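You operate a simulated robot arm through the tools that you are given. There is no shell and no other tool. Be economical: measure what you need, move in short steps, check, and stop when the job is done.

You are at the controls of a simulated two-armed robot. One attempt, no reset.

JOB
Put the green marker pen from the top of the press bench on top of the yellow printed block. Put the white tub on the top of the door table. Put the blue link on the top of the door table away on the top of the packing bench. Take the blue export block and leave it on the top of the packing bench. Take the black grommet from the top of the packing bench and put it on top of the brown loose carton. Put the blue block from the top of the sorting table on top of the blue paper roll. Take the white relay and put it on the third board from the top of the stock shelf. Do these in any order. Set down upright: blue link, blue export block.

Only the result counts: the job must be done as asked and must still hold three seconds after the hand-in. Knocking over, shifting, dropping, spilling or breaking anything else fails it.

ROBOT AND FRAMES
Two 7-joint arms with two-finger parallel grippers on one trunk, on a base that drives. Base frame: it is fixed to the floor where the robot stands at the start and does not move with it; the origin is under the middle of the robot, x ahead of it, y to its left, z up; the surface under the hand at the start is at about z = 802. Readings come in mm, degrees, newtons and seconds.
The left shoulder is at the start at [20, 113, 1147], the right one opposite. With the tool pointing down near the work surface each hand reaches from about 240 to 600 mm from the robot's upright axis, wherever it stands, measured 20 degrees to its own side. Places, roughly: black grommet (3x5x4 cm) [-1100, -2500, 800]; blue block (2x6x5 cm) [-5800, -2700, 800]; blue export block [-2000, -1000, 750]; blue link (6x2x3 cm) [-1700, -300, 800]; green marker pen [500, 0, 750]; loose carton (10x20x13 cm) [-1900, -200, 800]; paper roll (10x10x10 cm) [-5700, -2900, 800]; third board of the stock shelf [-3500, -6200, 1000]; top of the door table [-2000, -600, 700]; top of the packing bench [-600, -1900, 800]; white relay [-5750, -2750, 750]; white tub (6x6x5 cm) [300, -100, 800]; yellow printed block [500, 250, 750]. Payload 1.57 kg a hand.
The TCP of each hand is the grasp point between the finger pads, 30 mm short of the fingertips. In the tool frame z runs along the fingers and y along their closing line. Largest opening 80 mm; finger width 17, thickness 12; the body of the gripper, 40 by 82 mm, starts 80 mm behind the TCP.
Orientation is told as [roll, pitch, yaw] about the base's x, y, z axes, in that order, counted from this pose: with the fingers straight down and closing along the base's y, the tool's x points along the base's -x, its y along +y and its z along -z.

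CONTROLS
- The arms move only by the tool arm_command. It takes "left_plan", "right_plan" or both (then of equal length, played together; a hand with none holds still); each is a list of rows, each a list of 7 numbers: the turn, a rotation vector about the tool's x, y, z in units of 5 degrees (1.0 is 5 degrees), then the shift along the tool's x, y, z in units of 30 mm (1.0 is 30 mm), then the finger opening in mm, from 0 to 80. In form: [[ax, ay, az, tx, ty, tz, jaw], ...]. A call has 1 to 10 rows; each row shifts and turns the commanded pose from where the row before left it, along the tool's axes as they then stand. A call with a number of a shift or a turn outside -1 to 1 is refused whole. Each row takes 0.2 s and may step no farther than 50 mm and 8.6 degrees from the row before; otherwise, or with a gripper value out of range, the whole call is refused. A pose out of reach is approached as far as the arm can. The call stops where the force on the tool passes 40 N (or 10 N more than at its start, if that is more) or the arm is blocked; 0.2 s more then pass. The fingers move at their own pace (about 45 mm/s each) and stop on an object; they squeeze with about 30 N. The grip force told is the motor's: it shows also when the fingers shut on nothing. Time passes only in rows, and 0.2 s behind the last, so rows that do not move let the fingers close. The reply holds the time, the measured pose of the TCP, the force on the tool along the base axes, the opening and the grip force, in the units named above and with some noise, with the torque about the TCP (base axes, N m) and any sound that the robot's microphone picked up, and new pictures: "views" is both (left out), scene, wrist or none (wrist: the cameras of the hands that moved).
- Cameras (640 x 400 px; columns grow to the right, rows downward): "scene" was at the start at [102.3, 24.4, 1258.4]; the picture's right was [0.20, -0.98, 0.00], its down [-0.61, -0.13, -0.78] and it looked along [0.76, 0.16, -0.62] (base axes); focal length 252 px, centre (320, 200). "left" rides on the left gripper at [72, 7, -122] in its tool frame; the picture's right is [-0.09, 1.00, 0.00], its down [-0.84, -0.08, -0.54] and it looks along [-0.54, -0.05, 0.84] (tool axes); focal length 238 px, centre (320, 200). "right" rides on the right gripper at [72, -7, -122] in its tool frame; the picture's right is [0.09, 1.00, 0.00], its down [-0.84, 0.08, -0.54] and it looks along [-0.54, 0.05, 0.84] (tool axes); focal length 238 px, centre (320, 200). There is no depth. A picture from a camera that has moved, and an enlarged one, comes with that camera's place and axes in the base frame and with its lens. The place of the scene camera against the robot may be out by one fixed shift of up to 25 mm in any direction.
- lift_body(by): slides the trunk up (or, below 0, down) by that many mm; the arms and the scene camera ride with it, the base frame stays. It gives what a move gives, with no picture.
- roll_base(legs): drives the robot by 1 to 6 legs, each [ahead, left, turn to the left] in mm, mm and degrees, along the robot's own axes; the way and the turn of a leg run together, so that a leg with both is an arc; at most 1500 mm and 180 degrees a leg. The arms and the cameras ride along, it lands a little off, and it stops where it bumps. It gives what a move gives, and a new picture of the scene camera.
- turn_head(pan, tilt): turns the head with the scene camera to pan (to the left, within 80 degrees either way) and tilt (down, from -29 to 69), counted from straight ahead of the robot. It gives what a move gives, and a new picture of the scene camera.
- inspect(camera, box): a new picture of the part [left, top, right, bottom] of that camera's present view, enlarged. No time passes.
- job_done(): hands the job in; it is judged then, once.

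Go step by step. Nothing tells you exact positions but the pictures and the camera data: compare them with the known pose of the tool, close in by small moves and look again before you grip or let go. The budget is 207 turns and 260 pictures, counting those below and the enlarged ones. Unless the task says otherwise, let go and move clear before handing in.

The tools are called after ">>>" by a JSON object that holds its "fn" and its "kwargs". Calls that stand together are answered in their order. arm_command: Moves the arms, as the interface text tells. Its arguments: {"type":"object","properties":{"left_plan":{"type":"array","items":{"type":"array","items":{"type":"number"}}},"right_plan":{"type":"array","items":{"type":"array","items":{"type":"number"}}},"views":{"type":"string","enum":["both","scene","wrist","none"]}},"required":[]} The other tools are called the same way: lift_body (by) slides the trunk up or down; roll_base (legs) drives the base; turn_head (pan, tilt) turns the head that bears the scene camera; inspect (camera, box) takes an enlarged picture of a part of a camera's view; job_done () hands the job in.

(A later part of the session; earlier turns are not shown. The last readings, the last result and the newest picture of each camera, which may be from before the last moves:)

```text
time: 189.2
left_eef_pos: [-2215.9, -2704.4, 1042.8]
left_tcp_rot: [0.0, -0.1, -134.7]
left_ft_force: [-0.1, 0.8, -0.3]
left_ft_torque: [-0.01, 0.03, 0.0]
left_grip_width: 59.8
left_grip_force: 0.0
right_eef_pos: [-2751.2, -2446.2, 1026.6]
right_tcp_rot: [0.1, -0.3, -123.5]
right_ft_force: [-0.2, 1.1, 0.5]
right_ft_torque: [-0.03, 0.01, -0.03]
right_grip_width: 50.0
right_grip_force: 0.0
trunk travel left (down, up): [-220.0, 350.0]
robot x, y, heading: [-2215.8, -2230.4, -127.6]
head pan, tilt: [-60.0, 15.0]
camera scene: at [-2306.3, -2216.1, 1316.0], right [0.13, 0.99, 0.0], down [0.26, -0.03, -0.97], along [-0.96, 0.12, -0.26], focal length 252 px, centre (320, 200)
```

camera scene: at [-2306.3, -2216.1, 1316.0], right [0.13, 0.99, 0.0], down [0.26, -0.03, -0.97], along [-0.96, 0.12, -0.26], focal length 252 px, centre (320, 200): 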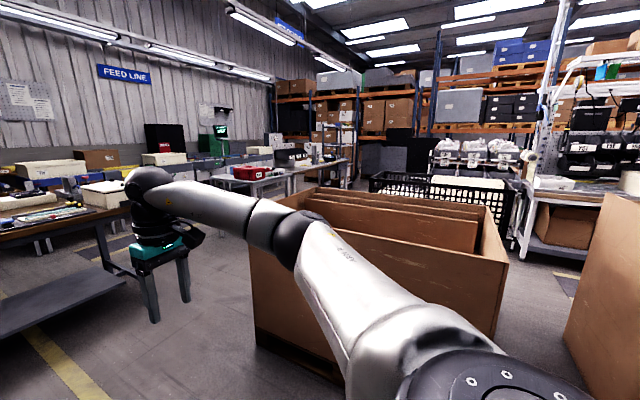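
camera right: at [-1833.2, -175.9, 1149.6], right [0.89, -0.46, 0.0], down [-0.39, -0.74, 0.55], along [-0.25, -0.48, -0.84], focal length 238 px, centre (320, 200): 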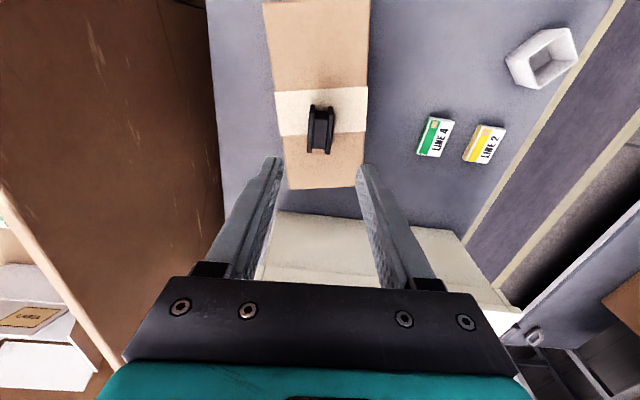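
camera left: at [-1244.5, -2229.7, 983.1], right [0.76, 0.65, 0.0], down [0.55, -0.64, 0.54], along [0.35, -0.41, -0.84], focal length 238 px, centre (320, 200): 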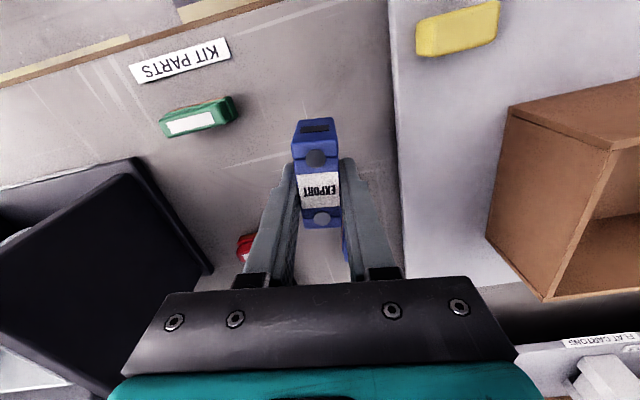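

The sorting table is the grey one beyond the crates. I drive between the crate corner (-3750, -2470) and the dark table, then look again.

>>> {"fn": "roll_base", "kwargs": {"legs": [[0, 0, -27.3], [1200, 0, 0], [660, 0, 0]]}}

>>> {"fn": "turn_head", "kwargs": {"pan": -30, "tilt": 20}}

```text
time: 200.0
left_eef_pos: [-4119.8, -3439.3, 1043.9]
left_tcp_rot: [0.1, 0.0, -162.2]
left_ft_force: [-0.6, -0.1, 0.4]
left_ft_torque: [-0.02, -0.03, 0.0]
left_grip_width: 59.9
left_grip_force: 0.1
right_eef_pos: [-4475.1, -2964.6, 1026.6]
right_tcp_rot: [0.0, -0.3, -151.0]
right_ft_force: [-0.8, 0.5, 0.8]
right_ft_torque: [0.0, -0.01, -0.02]
right_grip_width: 50.0
right_grip_force: 0.1
trunk travel left (down, up): [-220.0, 350.0]
robot x, y, heading: [-3901.4, -3014.2, -155.0]
head pan, tilt: [-60.0, 15.0]
camera scene: at [-3976.6, -2960.9, 1316.0], right [0.57, 0.82, 0.0], down [0.21, -0.15, -0.97], along [-0.79, 0.55, -0.26], focal length 252 px, centre (320, 200)
```

scene: 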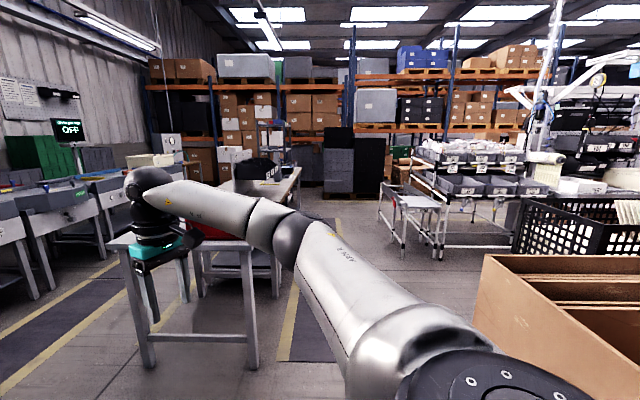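

```text
time: 200.9
left_eef_pos: [-4118.5, -3440.3, 1045.8]
left_tcp_rot: [-0.1, 0.0, -162.2]
left_ft_force: [0.1, 0.0, 0.0]
left_ft_torque: [0.01, -0.04, -0.02]
left_grip_width: 60.2
left_grip_force: 0.0
right_eef_pos: [-4475.4, -2963.3, 1028.2]
right_tcp_rot: [0.1, -0.4, -150.9]
right_ft_force: [-0.6, 0.7, 0.0]
right_ft_torque: [-0.02, 0.02, -0.02]
right_grip_width: 50.3
right_grip_force: 0.0
trunk travel left (down, up): [-220.0, 350.0]
robot x, y, heading: [-3898.5, -3015.1, -154.7]
head pan, tilt: [-30.0, 20.0]
camera scene: at [-3992.5, -3006.1, 1307.9], right [0.09, 1.0, 0.0], down [0.34, -0.03, -0.94], along [-0.94, 0.08, -0.34], focal length 252 px, centre (320, 200)
```

scene: 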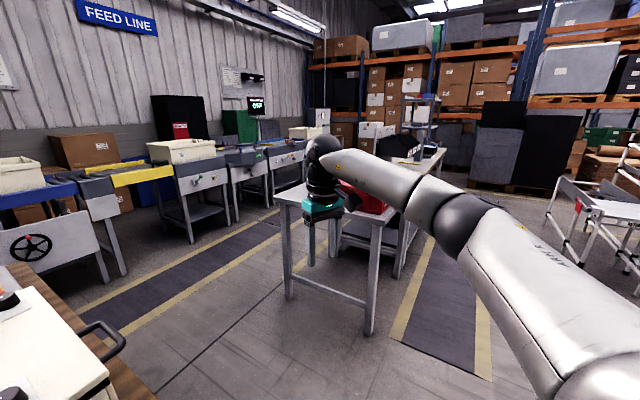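

The sorting table's near end is ahead, and the items lie toward its far (feed-line) side. I raise the trunk for clearance and drive around the end into the feed-line aisle.

>>> {"fn": "lift_body", "kwargs": {"by": 120}}

>>> {"fn": "roll_base", "kwargs": {"legs": [[0, 0, 27.7], [100, -720, 0], [1300, 0, 0]]}}

>>> {"fn": "turn_head", "kwargs": {"pan": -70, "tilt": 25}}

```text
time: 202.4
left_eef_pos: [-4119.5, -3440.2, 1164.1]
left_tcp_rot: [0.0, 0.0, -162.1]
left_ft_force: [0.1, -0.6, -0.7]
left_ft_torque: [0.01, 0.03, -0.01]
left_grip_width: 59.8
left_grip_force: 0.1
right_eef_pos: [-4475.2, -2964.7, 1146.2]
right_tcp_rot: [0.0, -0.4, -151.0]
right_ft_force: [0.6, -0.2, -0.2]
right_ft_torque: [-0.03, -0.07, -0.02]
right_grip_width: 49.9
right_grip_force: 0.3
trunk travel left (down, up): [-340.0, 230.0]
robot x, y, heading: [-3897.6, -3018.8, -155.0]
head pan, tilt: [-30.0, 20.0]
```

```text
time: 213.9
left_eef_pos: [-5329.2, -4172.7, 1163.6]
left_tcp_rot: [0.0, 0.0, -134.8]
left_ft_force: [0.4, -0.6, -0.1]
left_ft_torque: [0.02, -0.02, -0.01]
left_grip_width: 60.0
left_grip_force: 0.1
right_eef_pos: [-5863.7, -3915.1, 1147.0]
right_tcp_rot: [0.1, -0.4, -123.8]
right_ft_force: [0.2, 0.1, 0.3]
right_ft_torque: [-0.01, 0.01, 0.02]
right_grip_width: 50.1
right_grip_force: 0.1
trunk travel left (down, up): [-340.0, 230.0]
robot x, y, heading: [-5323.7, -3698.2, -127.7]
head pan, tilt: [-30.0, 20.0]
camera scene: at [-5410.7, -3733.1, 1427.8], right [-0.38, 0.92, 0.0], down [0.32, 0.13, -0.94], along [-0.87, -0.36, -0.34], focal length 252 px, centre (320, 200)
```

scene: 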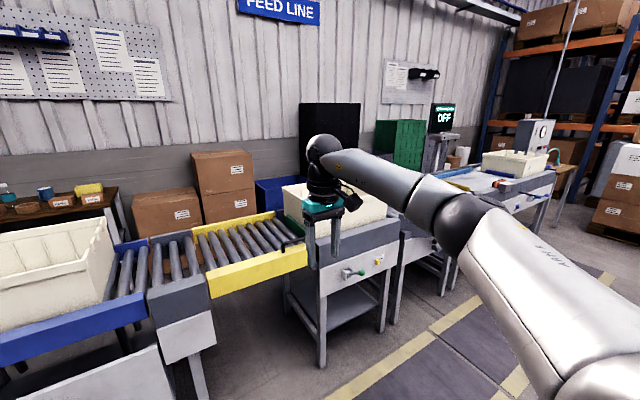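

```text
time: 215.0
left_eef_pos: [-5328.1, -4174.0, 1164.7]
left_tcp_rot: [0.0, 0.0, -134.8]
left_ft_force: [0.4, 0.1, 0.1]
left_ft_torque: [0.04, -0.02, -0.02]
left_grip_width: 59.7
left_grip_force: 0.0
right_eef_pos: [-5863.2, -3914.8, 1147.2]
right_tcp_rot: [0.0, -0.5, -123.8]
right_ft_force: [-0.2, 0.1, -0.2]
right_ft_torque: [-0.03, -0.02, 0.0]
right_grip_width: 49.9
right_grip_force: 0.0
trunk travel left (down, up): [-340.0, 230.0]
robot x, y, heading: [-5322.9, -3697.5, -127.6]
head pan, tilt: [-70.0, 25.0]
camera scene: at [-5412.2, -3669.7, 1419.8], right [0.3, 0.95, 0.0], down [0.4, -0.13, -0.91], along [-0.86, 0.27, -0.42], focal length 252 px, centre (320, 200)
```

scene: 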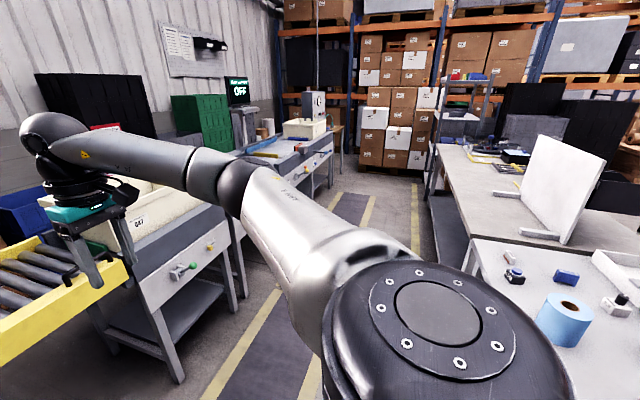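

The blue paper roll and the blue block are visible on the right. I zoom in to identify the relay.

>>> {"fn": "inspect", "kwargs": {"camera": "scene", "box": [460, 220, 640, 380]}}

```text
2.50 times, centred on (550, 300) of scene
camera zoom: at [-5412.2, -3669.7, 1419.8], right [0.3, 0.95, 0.0], down [0.4, -0.13, -0.91], along [-0.86, 0.27, -0.42], focal length 630 px, centre (-255, -50)
```

zoom: 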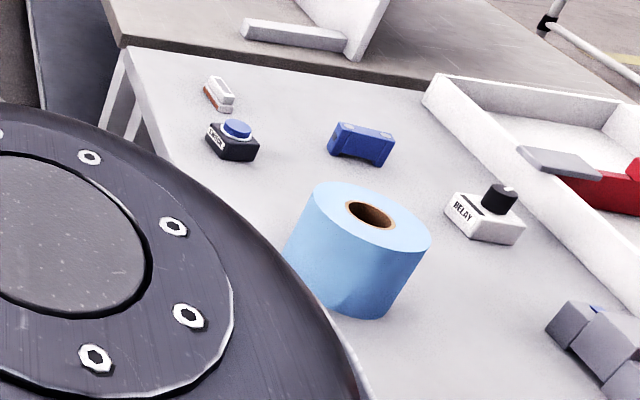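

The white relay with a black cap is near (-5690, -2590), the blue block near (-5827, -2596), and the roll near (-5665, -2915). I drive alongside, turn around to face the table, and approach.

>>> {"fn": "roll_base", "kwargs": {"legs": [[0, -900, 0], [0, 0, 180], [100, 0, 0]]}}

>>> {"fn": "turn_head", "kwargs": {"pan": 0, "tilt": 45}}

```text
time: 227.6
left_eef_pos: [-5922.4, -2608.4, 1163.5]
left_tcp_rot: [0.0, 0.0, 41.3]
left_ft_force: [0.7, -0.1, 0.2]
left_ft_torque: [0.03, 0.01, 0.02]
left_grip_width: 60.1
left_grip_force: 0.1
right_eef_pos: [-5407.1, -2901.9, 1146.4]
right_tcp_rot: [-0.1, -0.3, 52.6]
right_ft_force: [0.2, 0.4, 0.7]
right_ft_torque: [0.03, 0.03, 0.0]
right_grip_width: 50.3
right_grip_force: 0.0
trunk travel left (down, up): [-340.0, 230.0]
robot x, y, heading: [-5956.9, -3086.9, 48.4]
head pan, tilt: [-70.0, 25.0]
camera scene: at [-5855.8, -3103.6, 1419.7], right [-0.36, -0.93, 0.0], down [-0.39, 0.15, -0.91], along [0.84, -0.33, -0.42], focal length 252 px, centre (320, 200)
```

scene: 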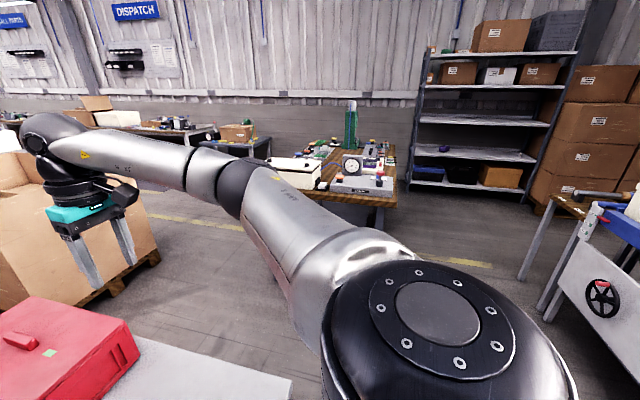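

```text
time: 229.0
left_eef_pos: [-5924.6, -2611.0, 1164.4]
left_tcp_rot: [0.0, 0.0, 41.4]
left_ft_force: [-0.1, 0.2, -1.1]
left_ft_torque: [0.03, 0.01, -0.02]
left_grip_width: 60.0
left_grip_force: 0.1
right_eef_pos: [-5407.8, -2903.4, 1146.9]
right_tcp_rot: [0.1, -0.4, 52.6]
right_ft_force: [0.3, -0.7, 0.6]
right_ft_torque: [0.01, 0.0, 0.02]
right_grip_width: 49.8
right_grip_force: 0.1
trunk travel left (down, up): [-340.0, 230.0]
robot x, y, heading: [-5957.3, -3086.4, 48.5]
head pan, tilt: [0.0, 45.0]
camera scene: at [-5888.6, -3010.0, 1389.2], right [0.75, -0.66, 0.0], down [-0.47, -0.53, -0.71], along [0.47, 0.53, -0.71], focal length 252 px, centre (320, 200)
```

scene: 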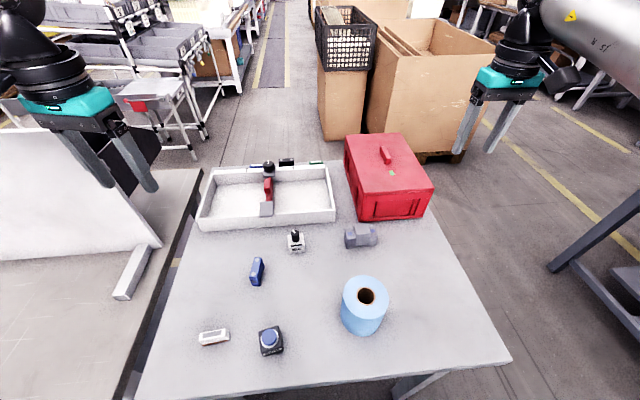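

All three items are well in view. I move the left hand above the blue block (about (-5789, -2647)) and lower the trunk.

>>> {"fn": "arm_command", "kwargs": {"left_plan": [[0, 0, 0, -0.64, -0.97, 0, 60], [0, 0, 0, -0.64, -0.97, 0, 60], [0, 0, 0, -0.64, -0.97, 0, 60], [0, 0, 0, -0.64, -0.97, 0, 60], [0, 0, 0, 0, 0, 0, 60]], "views": "none"}}

>>> {"fn": "lift_body", "kwargs": {"by": -160}}

>>> {"fn": "inspect", "kwargs": {"camera": "left", "box": [160, 20, 480, 220]}}

>>> {"fn": "inspect", "kwargs": {"camera": "scene", "box": [180, 140, 480, 330]}}

```text
time: 230.2
left_eef_pos: [-5790.0, -2646.4, 1166.7]
left_tcp_rot: [0.0, -0.1, 41.4]
left_ft_force: [-0.9, -1.2, -0.3]
left_ft_torque: [-0.02, 0.0, -0.05]
left_grip_width: 60.0
left_grip_force: 0.0
right_eef_pos: [-5407.8, -2903.5, 1147.7]
right_tcp_rot: [0.0, -0.4, 52.5]
right_ft_force: [0.5, -0.3, 0.1]
right_ft_torque: [-0.06, -0.01, -0.03]
right_grip_width: 50.1
right_grip_force: 0.2
trunk travel left (down, up): [-340.0, 230.0]
robot x, y, heading: [-5960.6, -3085.9, 48.6]
head pan, tilt: [0.0, 45.0]
```

```text
time: 232.0
left_eef_pos: [-5789.0, -2647.6, 1006.2]
left_tcp_rot: [0.0, 0.0, 41.3]
left_ft_force: [0.6, -0.2, 0.2]
left_ft_torque: [0.0, 0.02, 0.02]
left_grip_width: 60.2
left_grip_force: 0.2
right_eef_pos: [-5408.6, -2902.7, 987.1]
right_tcp_rot: [0.0, -0.4, 52.5]
right_ft_force: [0.1, -0.5, 0.6]
right_ft_torque: [-0.01, 0.01, -0.02]
right_grip_width: 50.1
right_grip_force: 0.2
trunk travel left (down, up): [-180.0, 390.0]
robot x, y, heading: [-5958.2, -3086.0, 48.6]
head pan, tilt: [0.0, 45.0]
```

```text
2.00 times, centred on (320, 120) of left
camera zoom: at [-5848.4, -2689.2, 1128.5], right [-0.59, 0.81, 0.0], down [0.68, 0.49, 0.54], along [0.44, 0.32, -0.84], focal length 477 px, centre (320, 360)
```

zoom: 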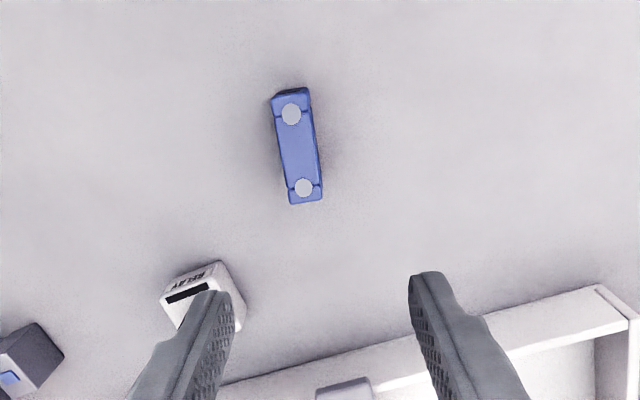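

```text
2.11 times, centred on (330, 235) of scene
camera zoom: at [-5888.7, -3010.0, 1229.3], right [0.75, -0.66, 0.0], down [-0.47, -0.53, -0.71], along [0.47, 0.53, -0.71], focal length 530 px, centre (299, 126)
```

zoom: 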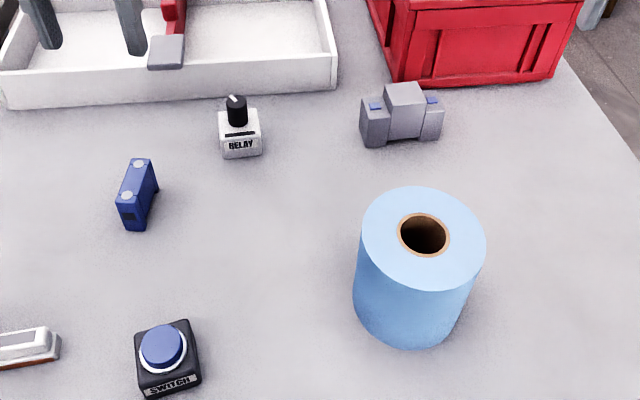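

>>> {"fn": "arm_command", "kwargs": {"left_plan": [[0, 0, 0, 0.67, -0.36, 0, 60], [0, 0, -0.74, 0, 0, 1, 60], [0, 0, 0, 0, 0, 1, 60], [0, 0, 0, 0, 0, 1, 60], [0, 0, 0, 0, 0, 0, 60]], "views": "none"}}

>>> {"fn": "inspect", "kwargs": {"camera": "left", "box": [200, 60, 440, 220]}}

```text
time: 233.2
left_eef_pos: [-5797.2, -2668.8, 915.7]
left_tcp_rot: [0.0, -0.1, 45.0]
left_ft_force: [-0.4, 0.1, -0.1]
left_ft_torque: [-0.01, -0.05, 0.01]
left_grip_width: 59.7
left_grip_force: 0.0
right_eef_pos: [-5408.2, -2902.4, 987.8]
right_tcp_rot: [0.0, -0.5, 52.5]
right_ft_force: [0.4, -0.4, -0.8]
right_ft_torque: [0.0, 0.02, -0.03]
right_grip_width: 50.1
right_grip_force: 0.0
trunk travel left (down, up): [-180.0, 390.0]
robot x, y, heading: [-5960.4, -3084.8, 48.7]
head pan, tilt: [0.0, 45.0]
```

```text
2.50 times, centred on (320, 140) of left
camera zoom: at [-5852.7, -2714.0, 1037.9], right [-0.64, 0.77, 0.0], down [0.65, 0.54, 0.54], along [0.42, 0.35, -0.84], focal length 596 px, centre (320, 350)
```

zoom: 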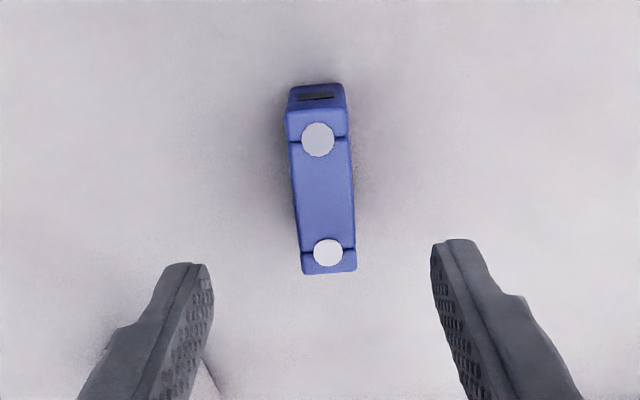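

Block top at about (-5804, -2672, 846), so the table is near z = 797. I descend and grip.

>>> {"fn": "arm_command", "kwargs": {"left_plan": [[0, 0, 0, 0.24, 0.09, 0.6, 60], [0, 0, 0, 0, 0, 1, 60], [0, 0, 0, 0, 0, 1, 60], [0, 0, 0, 0, 0, 0, 60], [0, 0, 0, 0, 0, 0, 8], [0, 0, 0, 0, 0, 0, 8], [0, 0, 0, 0, 0, 0, 8], [0, 0, 0, 0, 0, 0, 8], [0, 0, 0, 0, 0, 0, 8]], "views": "wrist"}}

```text
time: 235.2
left_eef_pos: [-5805.1, -2673.4, 838.0]
left_tcp_rot: [-0.1, 0.0, 45.0]
left_ft_force: [0.7, 0.0, 0.2]
left_ft_torque: [0.02, 0.0, -0.02]
left_grip_width: 19.2
left_grip_force: 30.0
right_eef_pos: [-5407.5, -2903.0, 987.3]
right_tcp_rot: [0.0, -0.3, 52.5]
right_ft_force: [1.2, 0.8, -0.4]
right_ft_torque: [0.03, 0.01, -0.03]
right_grip_width: 50.2
right_grip_force: 0.0
trunk travel left (down, up): [-180.0, 390.0]
robot x, y, heading: [-5954.9, -3087.5, 48.4]
head pan, tilt: [0.0, 45.0]
camera left: at [-5860.2, -2718.1, 959.8], right [-0.64, 0.77, 0.0], down [0.65, 0.54, 0.54], along [0.42, 0.35, -0.84], focal length 238 px, centre (320, 200)
```

left: 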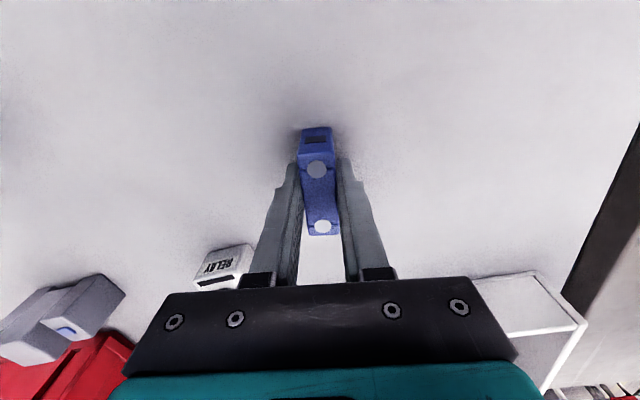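

Gripped. I lift and carry it above the paper roll.

>>> {"fn": "arm_command", "kwargs": {"left_plan": [[0, 0, 0, 0, 0, -0.5, 8], [0, 0, 0, 0, 0, -1, 8], [0, 0, 0, 0, 0, -1, 8], [0, 0, 0, 0, 0, -1, 8], [0, 0, 0, 0, 0, -1, 8], [0, 0, 0, 0, 0, -0.5, 8]], "views": "none"}}

>>> {"fn": "arm_command", "kwargs": {"left_plan": [[0, 0, 0, 0.3, -0.96, 0, 8], [0, 0, 0, 0.3, -0.96, 0, 8], [0, 0, 0, 0.3, -0.96, 0, 8], [0, 0, 0, 0.3, -0.96, 0, 8], [0, 0, 0, 0.3, -0.96, 0, 8], [0, 0, 0, 0.3, -0.96, 0, 8], [0, 0, 0, 0.3, -0.96, 0, 8], [0, 0, 0, 0.3, -0.96, 0, 8], [0, 0, 0, 0, 0, 0, 8]]}}

>>> {"fn": "inspect", "kwargs": {"camera": "scene", "box": [280, 180, 480, 340]}}

```text
time: 236.6
left_eef_pos: [-5803.8, -2672.0, 988.0]
left_tcp_rot: [-0.1, 0.0, 45.0]
left_ft_force: [-0.2, 0.0, -0.4]
left_ft_torque: [-0.04, 0.01, -0.01]
left_grip_width: 19.1
left_grip_force: 29.7
right_eef_pos: [-5407.7, -2902.5, 986.9]
right_tcp_rot: [0.0, -0.5, 52.6]
right_ft_force: [-0.5, -0.5, -0.7]
right_ft_torque: [0.02, 0.07, -0.01]
right_grip_width: 49.9
right_grip_force: 0.0
trunk travel left (down, up): [-180.0, 390.0]
robot x, y, heading: [-5958.7, -3082.0, 48.7]
head pan, tilt: [0.0, 45.0]
```

```text
time: 238.6
left_eef_pos: [-5692.9, -2886.2, 988.2]
left_tcp_rot: [0.0, 0.0, 45.1]
left_ft_force: [-0.3, 0.1, -0.8]
left_ft_torque: [0.02, -0.03, 0.01]
left_grip_width: 19.0
left_grip_force: 30.0
right_eef_pos: [-5407.9, -2902.4, 987.0]
right_tcp_rot: [0.1, -0.4, 52.5]
right_ft_force: [-0.4, -0.5, 0.6]
right_ft_torque: [-0.02, -0.01, 0.0]
right_grip_width: 49.9
right_grip_force: 0.1
trunk travel left (down, up): [-180.0, 390.0]
robot x, y, heading: [-5960.6, -3086.4, 48.4]
head pan, tilt: [0.0, 45.0]
camera scene: at [-5888.7, -3009.9, 1229.2], right [0.75, -0.66, 0.0], down [-0.47, -0.53, -0.71], along [0.47, 0.53, -0.71], focal length 252 px, centre (320, 200)
camera left: at [-5748.0, -2932.1, 1110.5], right [-0.64, 0.77, 0.0], down [0.65, 0.54, 0.54], along [0.42, 0.35, -0.84], focal length 238 px, centre (320, 200)
```

scene: 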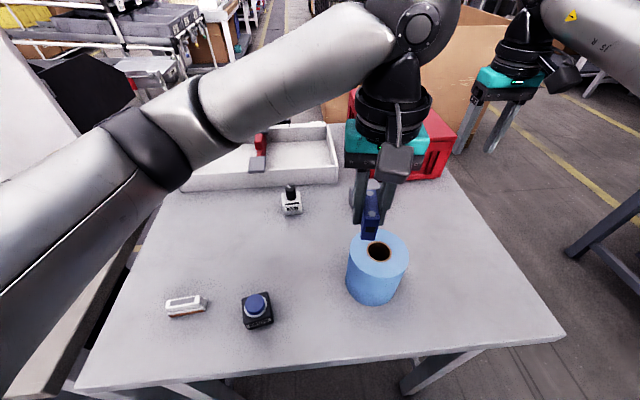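
left: 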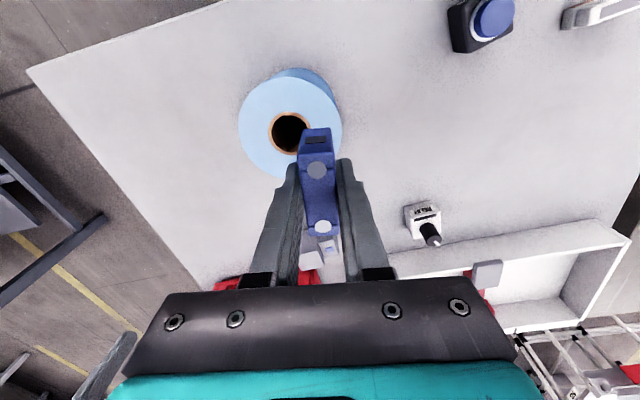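

```text
2.50 times, centred on (380, 260) of scene
camera zoom: at [-5888.7, -3009.9, 1229.2], right [0.75, -0.66, 0.0], down [-0.47, -0.53, -0.71], along [0.47, 0.53, -0.71], focal length 630 px, centre (170, 50)
```

zoom: 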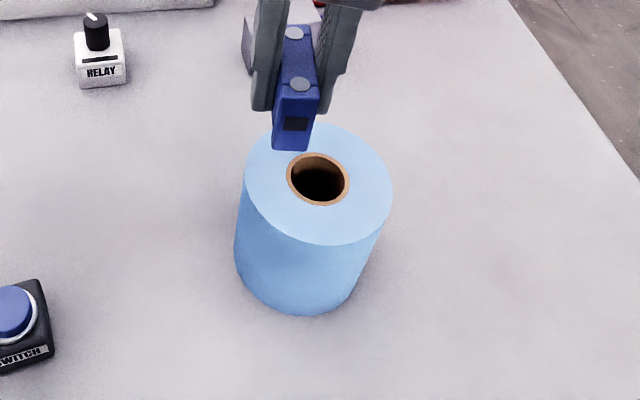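

The roll's centre is about (-5679, -2911). I offset the block 20 mm to the side of the hole and lower it.

>>> {"fn": "arm_command", "kwargs": {"left_plan": [[0, 0, 0, 0.26, -0.18, 0.5, 8], [0, 0, 0, 0, 0, 0.7, 8], [0, 0, 0, 0, 0, 0.1, 8], [0, 0, 0, 0, 0, 0.1, 8], [0, 0, 0, 0, 0, 0, 8]], "views": "none"}}

>>> {"fn": "inspect", "kwargs": {"camera": "scene", "box": [320, 180, 440, 320]}}

>>> {"fn": "inspect", "kwargs": {"camera": "left", "box": [200, 60, 440, 260]}}

```text
time: 239.8
left_eef_pos: [-5693.6, -2894.7, 946.9]
left_tcp_rot: [0.0, -0.1, 45.0]
left_ft_force: [0.0, 0.3, 0.2]
left_ft_torque: [0.04, 0.01, 0.0]
left_grip_width: 19.1
left_grip_force: 30.0
right_eef_pos: [-5408.4, -2902.9, 986.8]
right_tcp_rot: [0.0, -0.4, 52.4]
right_ft_force: [-0.3, 0.6, -0.2]
right_ft_torque: [0.03, 0.01, 0.0]
right_grip_width: 49.8
right_grip_force: 0.1
trunk travel left (down, up): [-180.0, 390.0]
robot x, y, heading: [-5957.5, -3084.6, 48.5]
head pan, tilt: [0.0, 45.0]
```

```text
2.86 times, centred on (380, 250) of scene
camera zoom: at [-5888.6, -3009.9, 1229.2], right [0.75, -0.66, 0.0], down [-0.47, -0.53, -0.71], along [0.47, 0.53, -0.71], focal length 720 px, centre (149, 57)
```

zoom: 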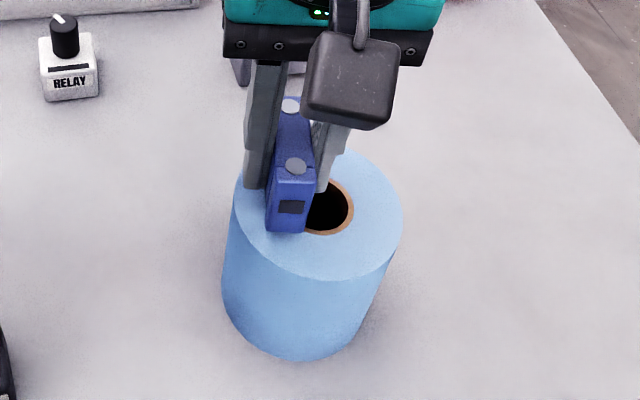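

```text
2.00 times, centred on (320, 160) of left
camera zoom: at [-5749.7, -2940.7, 1068.7], right [-0.64, 0.77, 0.0], down [0.65, 0.54, 0.54], along [0.42, 0.35, -0.84], focal length 477 px, centre (320, 280)
```

zoom: 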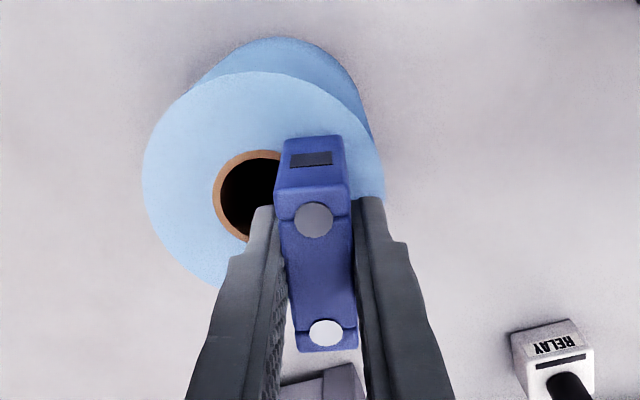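

>>> {"fn": "arm_command", "kwargs": {"left_plan": [[0, 0, 0, 0, 0, 0.1, 8], [0, 0, 0, 0, 0, 0.1, 8], [0, 0, 0, 0, 0, 0.08, 8], [0, 0, 0, 0, 0, 0.08, 8], [0, 0, 0, 0, 0, 0, 8]], "views": "none"}}

>>> {"fn": "inspect", "kwargs": {"camera": "scene", "box": [320, 180, 440, 320]}}

```text
time: 241.0
left_eef_pos: [-5694.7, -2894.6, 938.0]
left_tcp_rot: [-0.2, -0.4, 45.0]
left_ft_force: [-2.1, 0.8, 22.9]
left_ft_torque: [-0.13, 0.23, 0.0]
left_grip_width: 18.9
left_grip_force: 30.4
right_eef_pos: [-5408.1, -2903.2, 989.3]
right_tcp_rot: [-0.1, -0.3, 52.4]
right_ft_force: [-0.4, 0.2, 1.0]
right_ft_torque: [0.01, -0.03, -0.02]
right_grip_width: 50.0
right_grip_force: 0.0
trunk travel left (down, up): [-180.0, 390.0]
robot x, y, heading: [-5955.6, -3085.2, 48.9]
head pan, tilt: [0.0, 45.0]
```

```text
2.86 times, centred on (380, 250) of scene
camera zoom: at [-5889.7, -3010.4, 1229.5], right [0.75, -0.66, 0.0], down [-0.47, -0.53, -0.71], along [0.47, 0.53, -0.71], focal length 720 px, centre (149, 57)
```

zoom: 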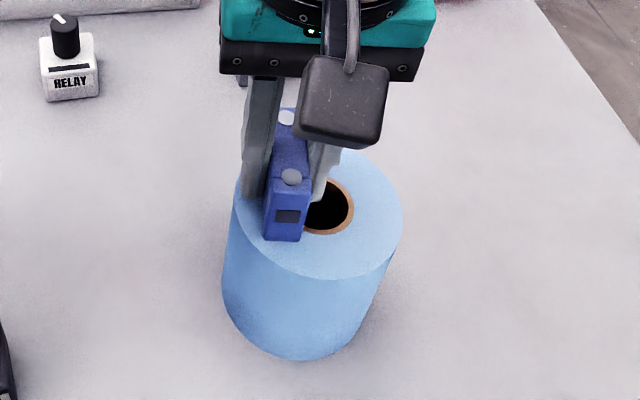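

Contact on the roll. I ease off, release slowly and rise.

>>> {"fn": "arm_command", "kwargs": {"left_plan": [[0, 0, 0, 0, 0, -0.05, 18], [0, 0, 0, 0, 0, 0, 22], [0, 0, 0, 0, 0, 0, 30], [0, 0, 0, 0, 0, 0, 40], [0, 0, 0, 0, 0, -0.4, 46], [0, 0, 0, 0, 0, -1, 46], [0, 0, 0, 0, 0, -1, 46], [0, 0, 0, 0, 0, -1, 46], [0, 0, 0, 0, 0, -1, 46]]}}

>>> {"fn": "inspect", "kwargs": {"camera": "scene", "box": [260, 160, 440, 320]}}

```text
time: 243.0
left_eef_pos: [-5694.8, -2894.9, 1071.3]
left_tcp_rot: [-0.1, 0.0, 44.9]
left_ft_force: [0.3, 0.2, 0.5]
left_ft_torque: [0.0, -0.02, -0.02]
left_grip_width: 46.1
left_grip_force: 0.1
right_eef_pos: [-5407.2, -2903.8, 987.4]
right_tcp_rot: [0.0, -0.4, 52.4]
right_ft_force: [0.7, -0.1, 1.3]
right_ft_torque: [0.01, 0.02, 0.01]
right_grip_width: 50.0
right_grip_force: 0.0
trunk travel left (down, up): [-180.0, 390.0]
robot x, y, heading: [-5959.4, -3084.1, 48.5]
head pan, tilt: [0.0, 45.0]
camera scene: at [-5888.8, -3010.1, 1229.2], right [0.75, -0.66, 0.0], down [-0.47, -0.53, -0.71], along [0.47, 0.53, -0.71], focal length 252 px, centre (320, 200)
camera left: at [-5751.1, -2940.6, 1192.3], right [-0.64, 0.77, 0.0], down [0.65, 0.54, 0.54], along [0.42, 0.35, -0.84], focal length 238 px, centre (320, 200)
```

scene: 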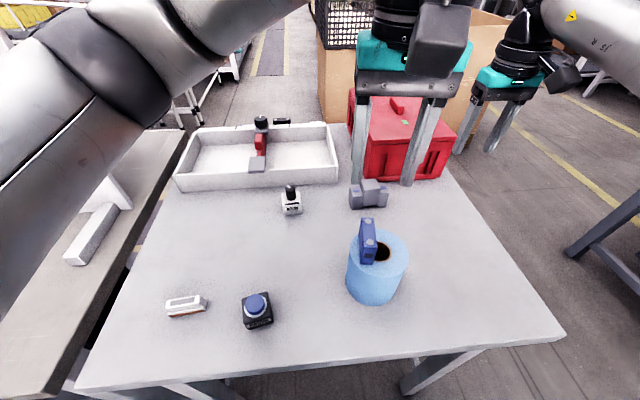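
left: 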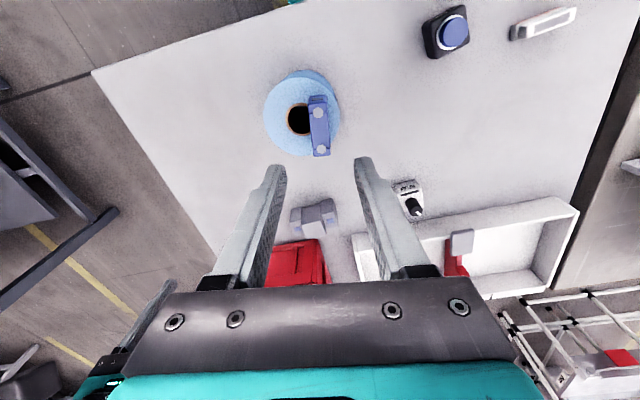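

```text
2.50 times, centred on (350, 240) of scene
camera zoom: at [-5888.8, -3010.1, 1229.2], right [0.75, -0.66, 0.0], down [-0.47, -0.53, -0.71], along [0.47, 0.53, -0.71], focal length 630 px, centre (245, 100)
```

zoom: 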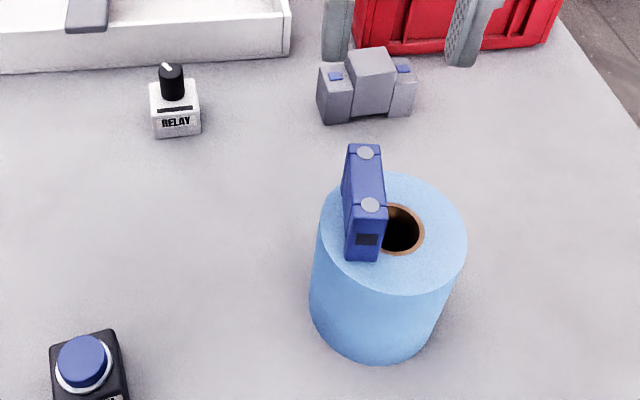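

The blue block rests on the paper roll. Now the relay: I move the left hand toward it to measure.

>>> {"fn": "arm_command", "kwargs": {"left_plan": [[0, 0, 0, -0.9, 0.85, 0.3, 70], [0, 0, 0, -0.9, 0.85, 0.3, 70], [0, 0, 0, -0.9, 0.85, 0.3, 70], [0, 0, 0, -0.9, 0.85, 0.3, 70], [0, 0, 0, 0, 0, 0.3, 70], [0, 0, 0, 0, 0, 0, 70]], "views": "none"}}

>>> {"fn": "inspect", "kwargs": {"camera": "left", "box": [200, 40, 480, 240]}}

>>> {"fn": "inspect", "kwargs": {"camera": "scene", "box": [260, 160, 340, 230]}}

```text
time: 244.4
left_eef_pos: [-5690.9, -2746.2, 1023.4]
left_tcp_rot: [0.0, 0.0, 45.1]
left_ft_force: [-0.4, -0.6, -0.2]
left_ft_torque: [0.02, 0.0, 0.0]
left_grip_width: 69.9
left_grip_force: 0.1
right_eef_pos: [-5406.9, -2904.2, 988.0]
right_tcp_rot: [0.0, -0.4, 52.5]
right_ft_force: [-0.6, -0.4, 0.4]
right_ft_torque: [-0.01, -0.02, -0.01]
right_grip_width: 50.1
right_grip_force: 0.1
trunk travel left (down, up): [-180.0, 390.0]
robot x, y, heading: [-5957.0, -3086.0, 48.7]
head pan, tilt: [0.0, 45.0]
```

```text
2.00 times, centred on (340, 140) of left
camera zoom: at [-5746.4, -2792.1, 1145.3], right [-0.64, 0.77, 0.0], down [0.65, 0.54, 0.54], along [0.42, 0.35, -0.84], focal length 477 px, centre (280, 320)
```

zoom: 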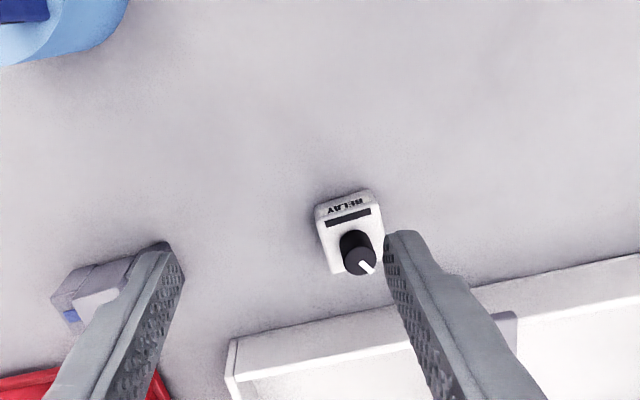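

```text
5.71 times, centred on (300, 195) of scene
camera zoom: at [-5888.7, -3010.0, 1229.2], right [0.75, -0.66, 0.0], down [-0.47, -0.53, -0.71], along [0.47, 0.53, -0.71], focal length 1439 px, centre (434, 229)
```

zoom: 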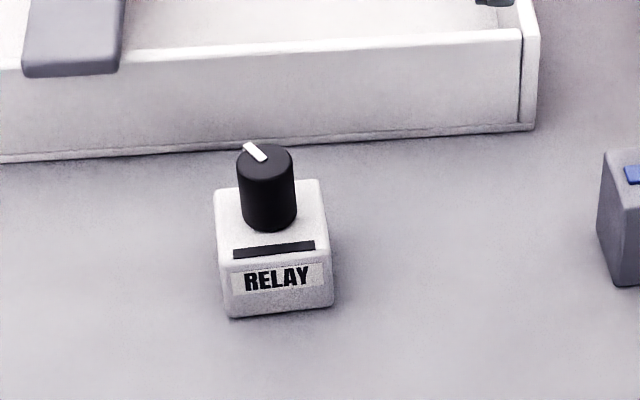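

The relay base is about 40x35x28 mm near (-5673, -2659), facing yaw about 56°. For shelf clearance I'll grip it with the fingers pitched 45° forward, so I turn and tilt the hand at height first.

>>> {"fn": "arm_command", "kwargs": {"left_plan": [[0, 0, -1, 0, 0, 0, 70], [0, 0, -1, 0, 0, 0, 70], [0, 0, -0.2, 0, 0, 0, 70], [0, -1, 0, 0, 0, 0, 70], [0, -1, 0, 0, 0, 0, 70], [0, -1, 0, 0, 0, 0, 70], [0, -1, 0, 0, 0, 0, 70], [0, -1, 0, 0, 0, 0, 70], [0, -1, 0, 0, 0, 0, 70], [0, -1, 0, 0, 0, 0, 70]], "views": "none"}}

>>> {"fn": "arm_command", "kwargs": {"left_plan": [[0, -1, 0, 0, 0, 0, 70], [0, -1, 0, 0, 0, 0, 70], [0, 0, 0, 0, 0, 0, 70]]}}

```text
time: 246.6
left_eef_pos: [-5690.4, -2746.7, 1024.5]
left_tcp_rot: [-0.1, -35.0, 56.1]
left_ft_force: [-0.7, -0.6, -1.2]
left_ft_torque: [-0.01, 0.02, -0.02]
left_grip_width: 69.9
left_grip_force: 0.0
right_eef_pos: [-5407.7, -2902.6, 987.9]
right_tcp_rot: [0.0, -0.4, 52.5]
right_ft_force: [0.6, -0.7, -0.5]
right_ft_torque: [0.02, -0.01, 0.0]
right_grip_width: 49.7
right_grip_force: 0.0
trunk travel left (down, up): [-180.0, 390.0]
robot x, y, heading: [-5955.7, -3084.5, 48.7]
head pan, tilt: [0.0, 45.0]
```

```text
time: 247.4
left_eef_pos: [-5690.3, -2747.2, 1025.2]
left_tcp_rot: [-0.2, -45.1, 56.1]
left_ft_force: [-0.9, 0.1, 0.0]
left_ft_torque: [-0.02, 0.01, -0.03]
left_grip_width: 70.0
left_grip_force: 0.2
right_eef_pos: [-5408.4, -2903.3, 987.2]
right_tcp_rot: [0.0, -0.4, 52.5]
right_ft_force: [0.4, 0.4, 0.4]
right_ft_torque: [-0.01, 0.01, 0.0]
right_grip_width: 50.2
right_grip_force: 0.2
trunk travel left (down, up): [-180.0, 390.0]
robot x, y, heading: [-5954.6, -3083.7, 48.7]
head pan, tilt: [0.0, 45.0]
camera scene: at [-5888.6, -3009.9, 1229.2], right [0.75, -0.66, 0.0], down [-0.47, -0.53, -0.71], along [0.47, 0.53, -0.71], focal length 252 px, centre (320, 200)
camera left: at [-5772.7, -2856.2, 1059.7], right [-0.79, 0.61, 0.06], down [0.18, 0.13, 0.98], along [0.59, 0.78, -0.21], focal length 238 px, centre (320, 200)
```

scene: 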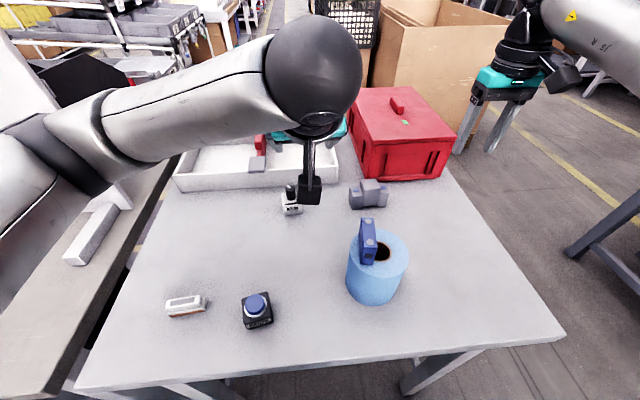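
left: 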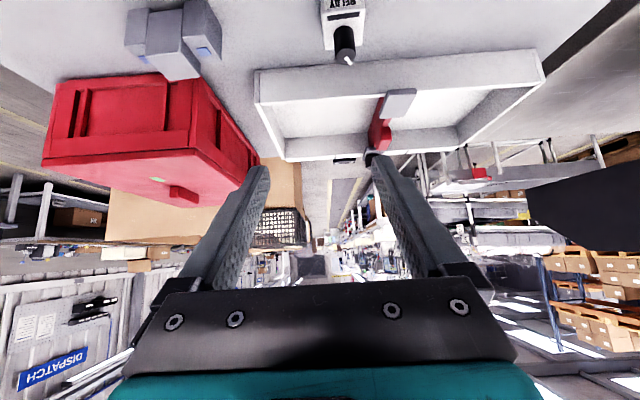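

>>> {"fn": "arm_command", "kwargs": {"left_plan": [[0, 0, 0, 0.76, 0.287, 0.9, 70], [0, 0, 0, 0.76, 0.287, 0.9, 70], [0, 0, 0, 0.76, 0.287, 0.9, 70], [0, 0, 0, 0.76, 0.287, 0.9, 70], [0, 0, 0, 0, 0, 0, 70]]}}

>>> {"fn": "inspect", "kwargs": {"camera": "left", "box": [220, 20, 420, 220]}}

```text
time: 248.6
left_eef_pos: [-5710.1, -2716.1, 881.7]
left_tcp_rot: [-0.1, -45.2, 56.1]
left_ft_force: [-0.1, -0.2, 0.5]
left_ft_torque: [0.02, 0.02, -0.03]
left_grip_width: 69.8
left_grip_force: 0.0
right_eef_pos: [-5406.9, -2902.1, 987.5]
right_tcp_rot: [0.0, -0.4, 52.5]
right_ft_force: [0.7, -0.2, 0.3]
right_ft_torque: [0.02, 0.0, -0.01]
right_grip_width: 49.8
right_grip_force: 0.1
trunk travel left (down, up): [-180.0, 390.0]
robot x, y, heading: [-5956.7, -3084.9, 48.8]
head pan, tilt: [0.0, 45.0]
camera scene: at [-5888.7, -3009.9, 1229.2], right [0.75, -0.66, 0.0], down [-0.47, -0.53, -0.71], along [0.47, 0.53, -0.71], focal length 252 px, centre (320, 200)
camera left: at [-5793.1, -2826.0, 917.3], right [-0.79, 0.61, 0.07], down [0.18, 0.13, 0.98], along [0.59, 0.78, -0.21], focal length 238 px, centre (320, 200)
```

scene: 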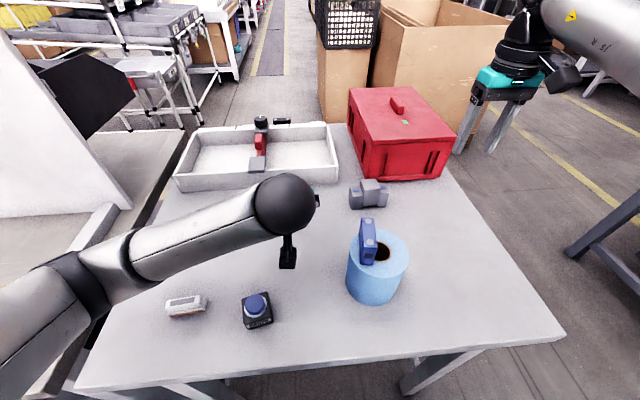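
left: 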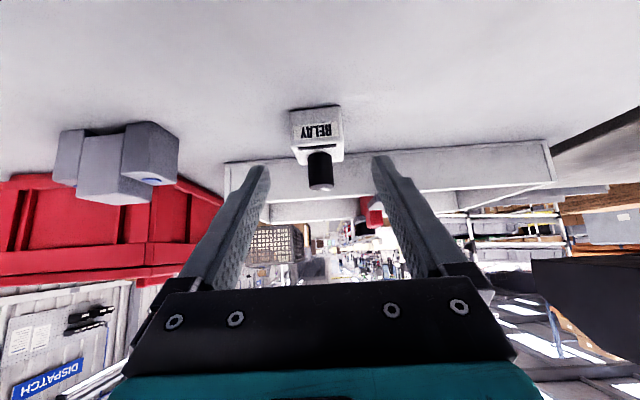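

```text
2.00 times, centred on (320, 120) of left
camera zoom: at [-5793.1, -2826.0, 917.3], right [-0.79, 0.61, 0.07], down [0.18, 0.13, 0.98], along [0.59, 0.78, -0.21], focal length 477 px, centre (320, 360)
```

zoom: 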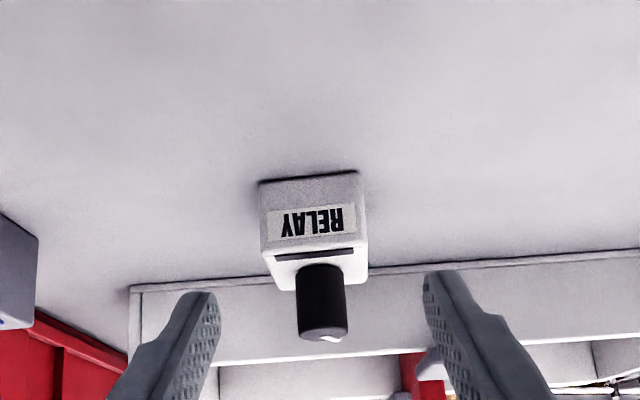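

Aligned with the relay. I advance 76 mm along the fingers and grip.

>>> {"fn": "arm_command", "kwargs": {"left_plan": [[0, 0, 0, 0, 0, 0.9, 70], [0, 0, 0, 0, 0, 0.9, 70], [0, 0, 0, 0, 0, 0.72, 70], [0, 0, 0, 0, 0, 0, 70]], "views": "wrist"}}

>>> {"fn": "inspect", "kwargs": {"camera": "scene", "box": [220, 150, 380, 290]}}

```text
time: 249.6
left_eef_pos: [-5680.8, -2673.2, 829.3]
left_tcp_rot: [-0.1, -44.9, 56.1]
left_ft_force: [0.0, 0.2, 0.5]
left_ft_torque: [0.02, 0.02, 0.0]
left_grip_width: 70.5
left_grip_force: 0.0
right_eef_pos: [-5409.2, -2902.5, 986.8]
right_tcp_rot: [0.0, -0.4, 52.5]
right_ft_force: [-0.2, 0.1, 0.2]
right_ft_torque: [-0.01, 0.0, -0.01]
right_grip_width: 50.0
right_grip_force: 0.0
trunk travel left (down, up): [-180.0, 390.0]
robot x, y, heading: [-5960.2, -3087.3, 48.3]
head pan, tilt: [0.0, 45.0]
camera left: at [-5763.2, -2781.9, 865.1], right [-0.79, 0.61, 0.07], down [0.18, 0.13, 0.98], along [0.59, 0.78, -0.21], focal length 238 px, centre (320, 200)
```

left: 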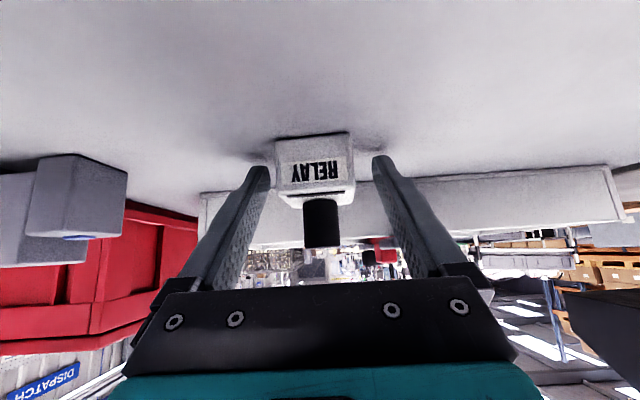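

```text
2.86 times, centred on (300, 220) of scene
camera zoom: at [-5888.7, -3009.9, 1229.2], right [0.75, -0.66, 0.0], down [-0.47, -0.53, -0.71], along [0.47, 0.53, -0.71], focal length 720 px, centre (377, 143)
```

zoom: 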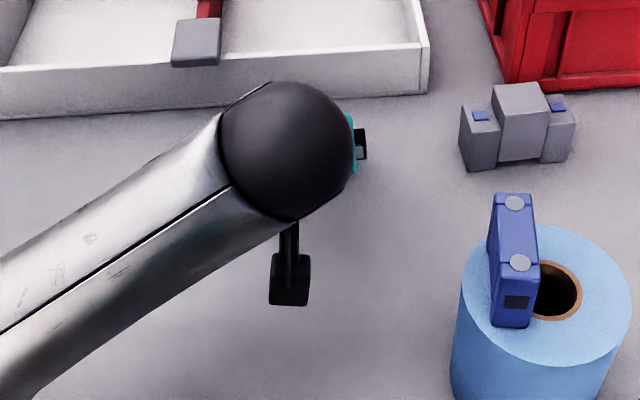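

>>> {"fn": "arm_command", "kwargs": {"left_plan": [[0, 0, 0, 0, 0, 0.1, 25], [0, 0, 0, 0, 0, 0, 25], [0, 0, 0, 0, 0, 0, 25], [0, 0, 0, 0, 0, 0, 25]], "views": "wrist"}}

```text
time: 250.6
left_eef_pos: [-5679.6, -2671.5, 826.8]
left_tcp_rot: [-0.1, -45.0, 56.1]
left_ft_force: [1.1, -0.6, 0.4]
left_ft_torque: [0.04, -0.05, -0.04]
left_grip_width: 43.6
left_grip_force: 29.9
right_eef_pos: [-5407.4, -2903.5, 986.6]
right_tcp_rot: [0.0, -0.4, 52.5]
right_ft_force: [0.2, 0.2, 0.6]
right_ft_torque: [-0.01, 0.01, 0.02]
right_grip_width: 50.2
right_grip_force: 0.1
trunk travel left (down, up): [-180.0, 390.0]
robot x, y, heading: [-5959.6, -3086.6, 48.5]
head pan, tilt: [0.0, 45.0]
camera left: at [-5762.4, -2780.6, 863.4], right [-0.79, 0.61, 0.06], down [0.18, 0.13, 0.98], along [0.59, 0.78, -0.21], focal length 238 px, centre (320, 200)
```

left: 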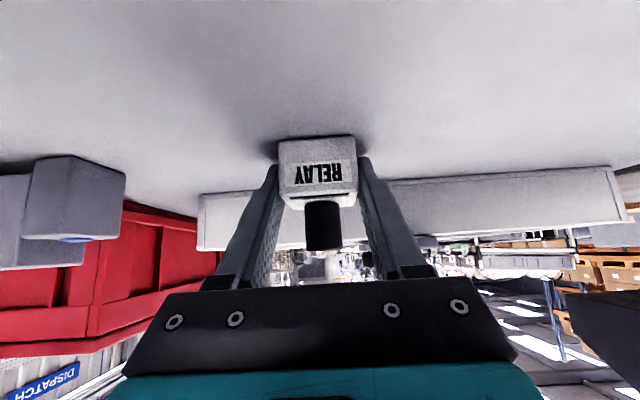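

Gripped at 43.6 mm. I lift straight up.

>>> {"fn": "arm_command", "kwargs": {"left_plan": [[0, 0, 0, -0.2, 0, -0.2, 25], [0, 0, 0, -0.7, 0, -0.7, 25], [0, 0, 0, -0.7, 0, -0.7, 25], [0, 0, 0, -0.7, 0, -0.7, 25], [0, 0, 0, -0.7, 0, -0.7, 25], [0, 0, 0, -0.7, 0, -0.7, 25], [0, 0, 0, -0.7, 0, -0.7, 25], [0, 0, 0, 0, 0, 0, 25]]}}

```text
time: 252.4
left_eef_pos: [-5682.1, -2670.8, 1015.0]
left_tcp_rot: [0.0, -44.9, 56.0]
left_ft_force: [-0.4, -0.1, -0.4]
left_ft_torque: [0.0, 0.0, 0.0]
left_grip_width: 43.5
left_grip_force: 29.7
right_eef_pos: [-5407.7, -2903.0, 988.0]
right_tcp_rot: [0.0, -0.4, 52.5]
right_ft_force: [-0.1, 0.1, -0.4]
right_ft_torque: [-0.01, 0.0, -0.04]
right_grip_width: 50.2
right_grip_force: 0.0
trunk travel left (down, up): [-180.0, 390.0]
robot x, y, heading: [-5958.5, -3085.2, 48.6]
head pan, tilt: [0.0, 45.0]
camera scene: at [-5888.7, -3009.8, 1229.1], right [0.75, -0.66, 0.0], down [-0.47, -0.53, -0.71], along [0.47, 0.53, -0.71], focal length 252 px, centre (320, 200)
camera left: at [-5764.4, -2780.2, 1050.1], right [-0.79, 0.61, 0.07], down [0.18, 0.13, 0.97], along [0.59, 0.78, -0.21], focal length 238 px, centre (320, 200)
```

scene: 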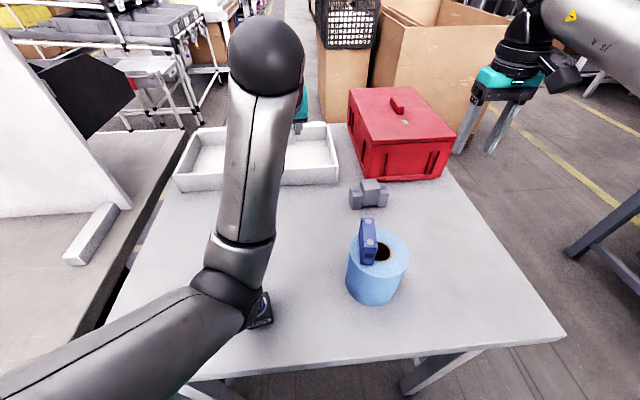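
left: 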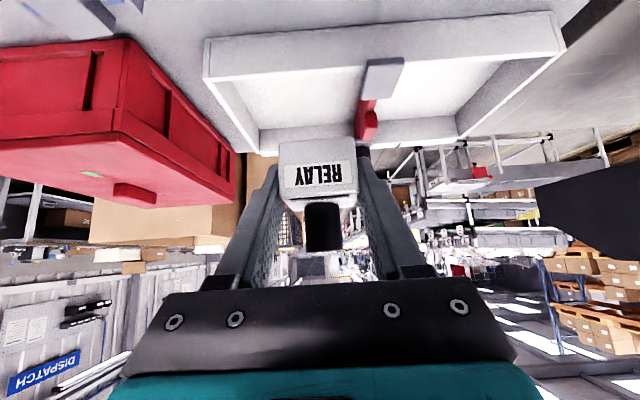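

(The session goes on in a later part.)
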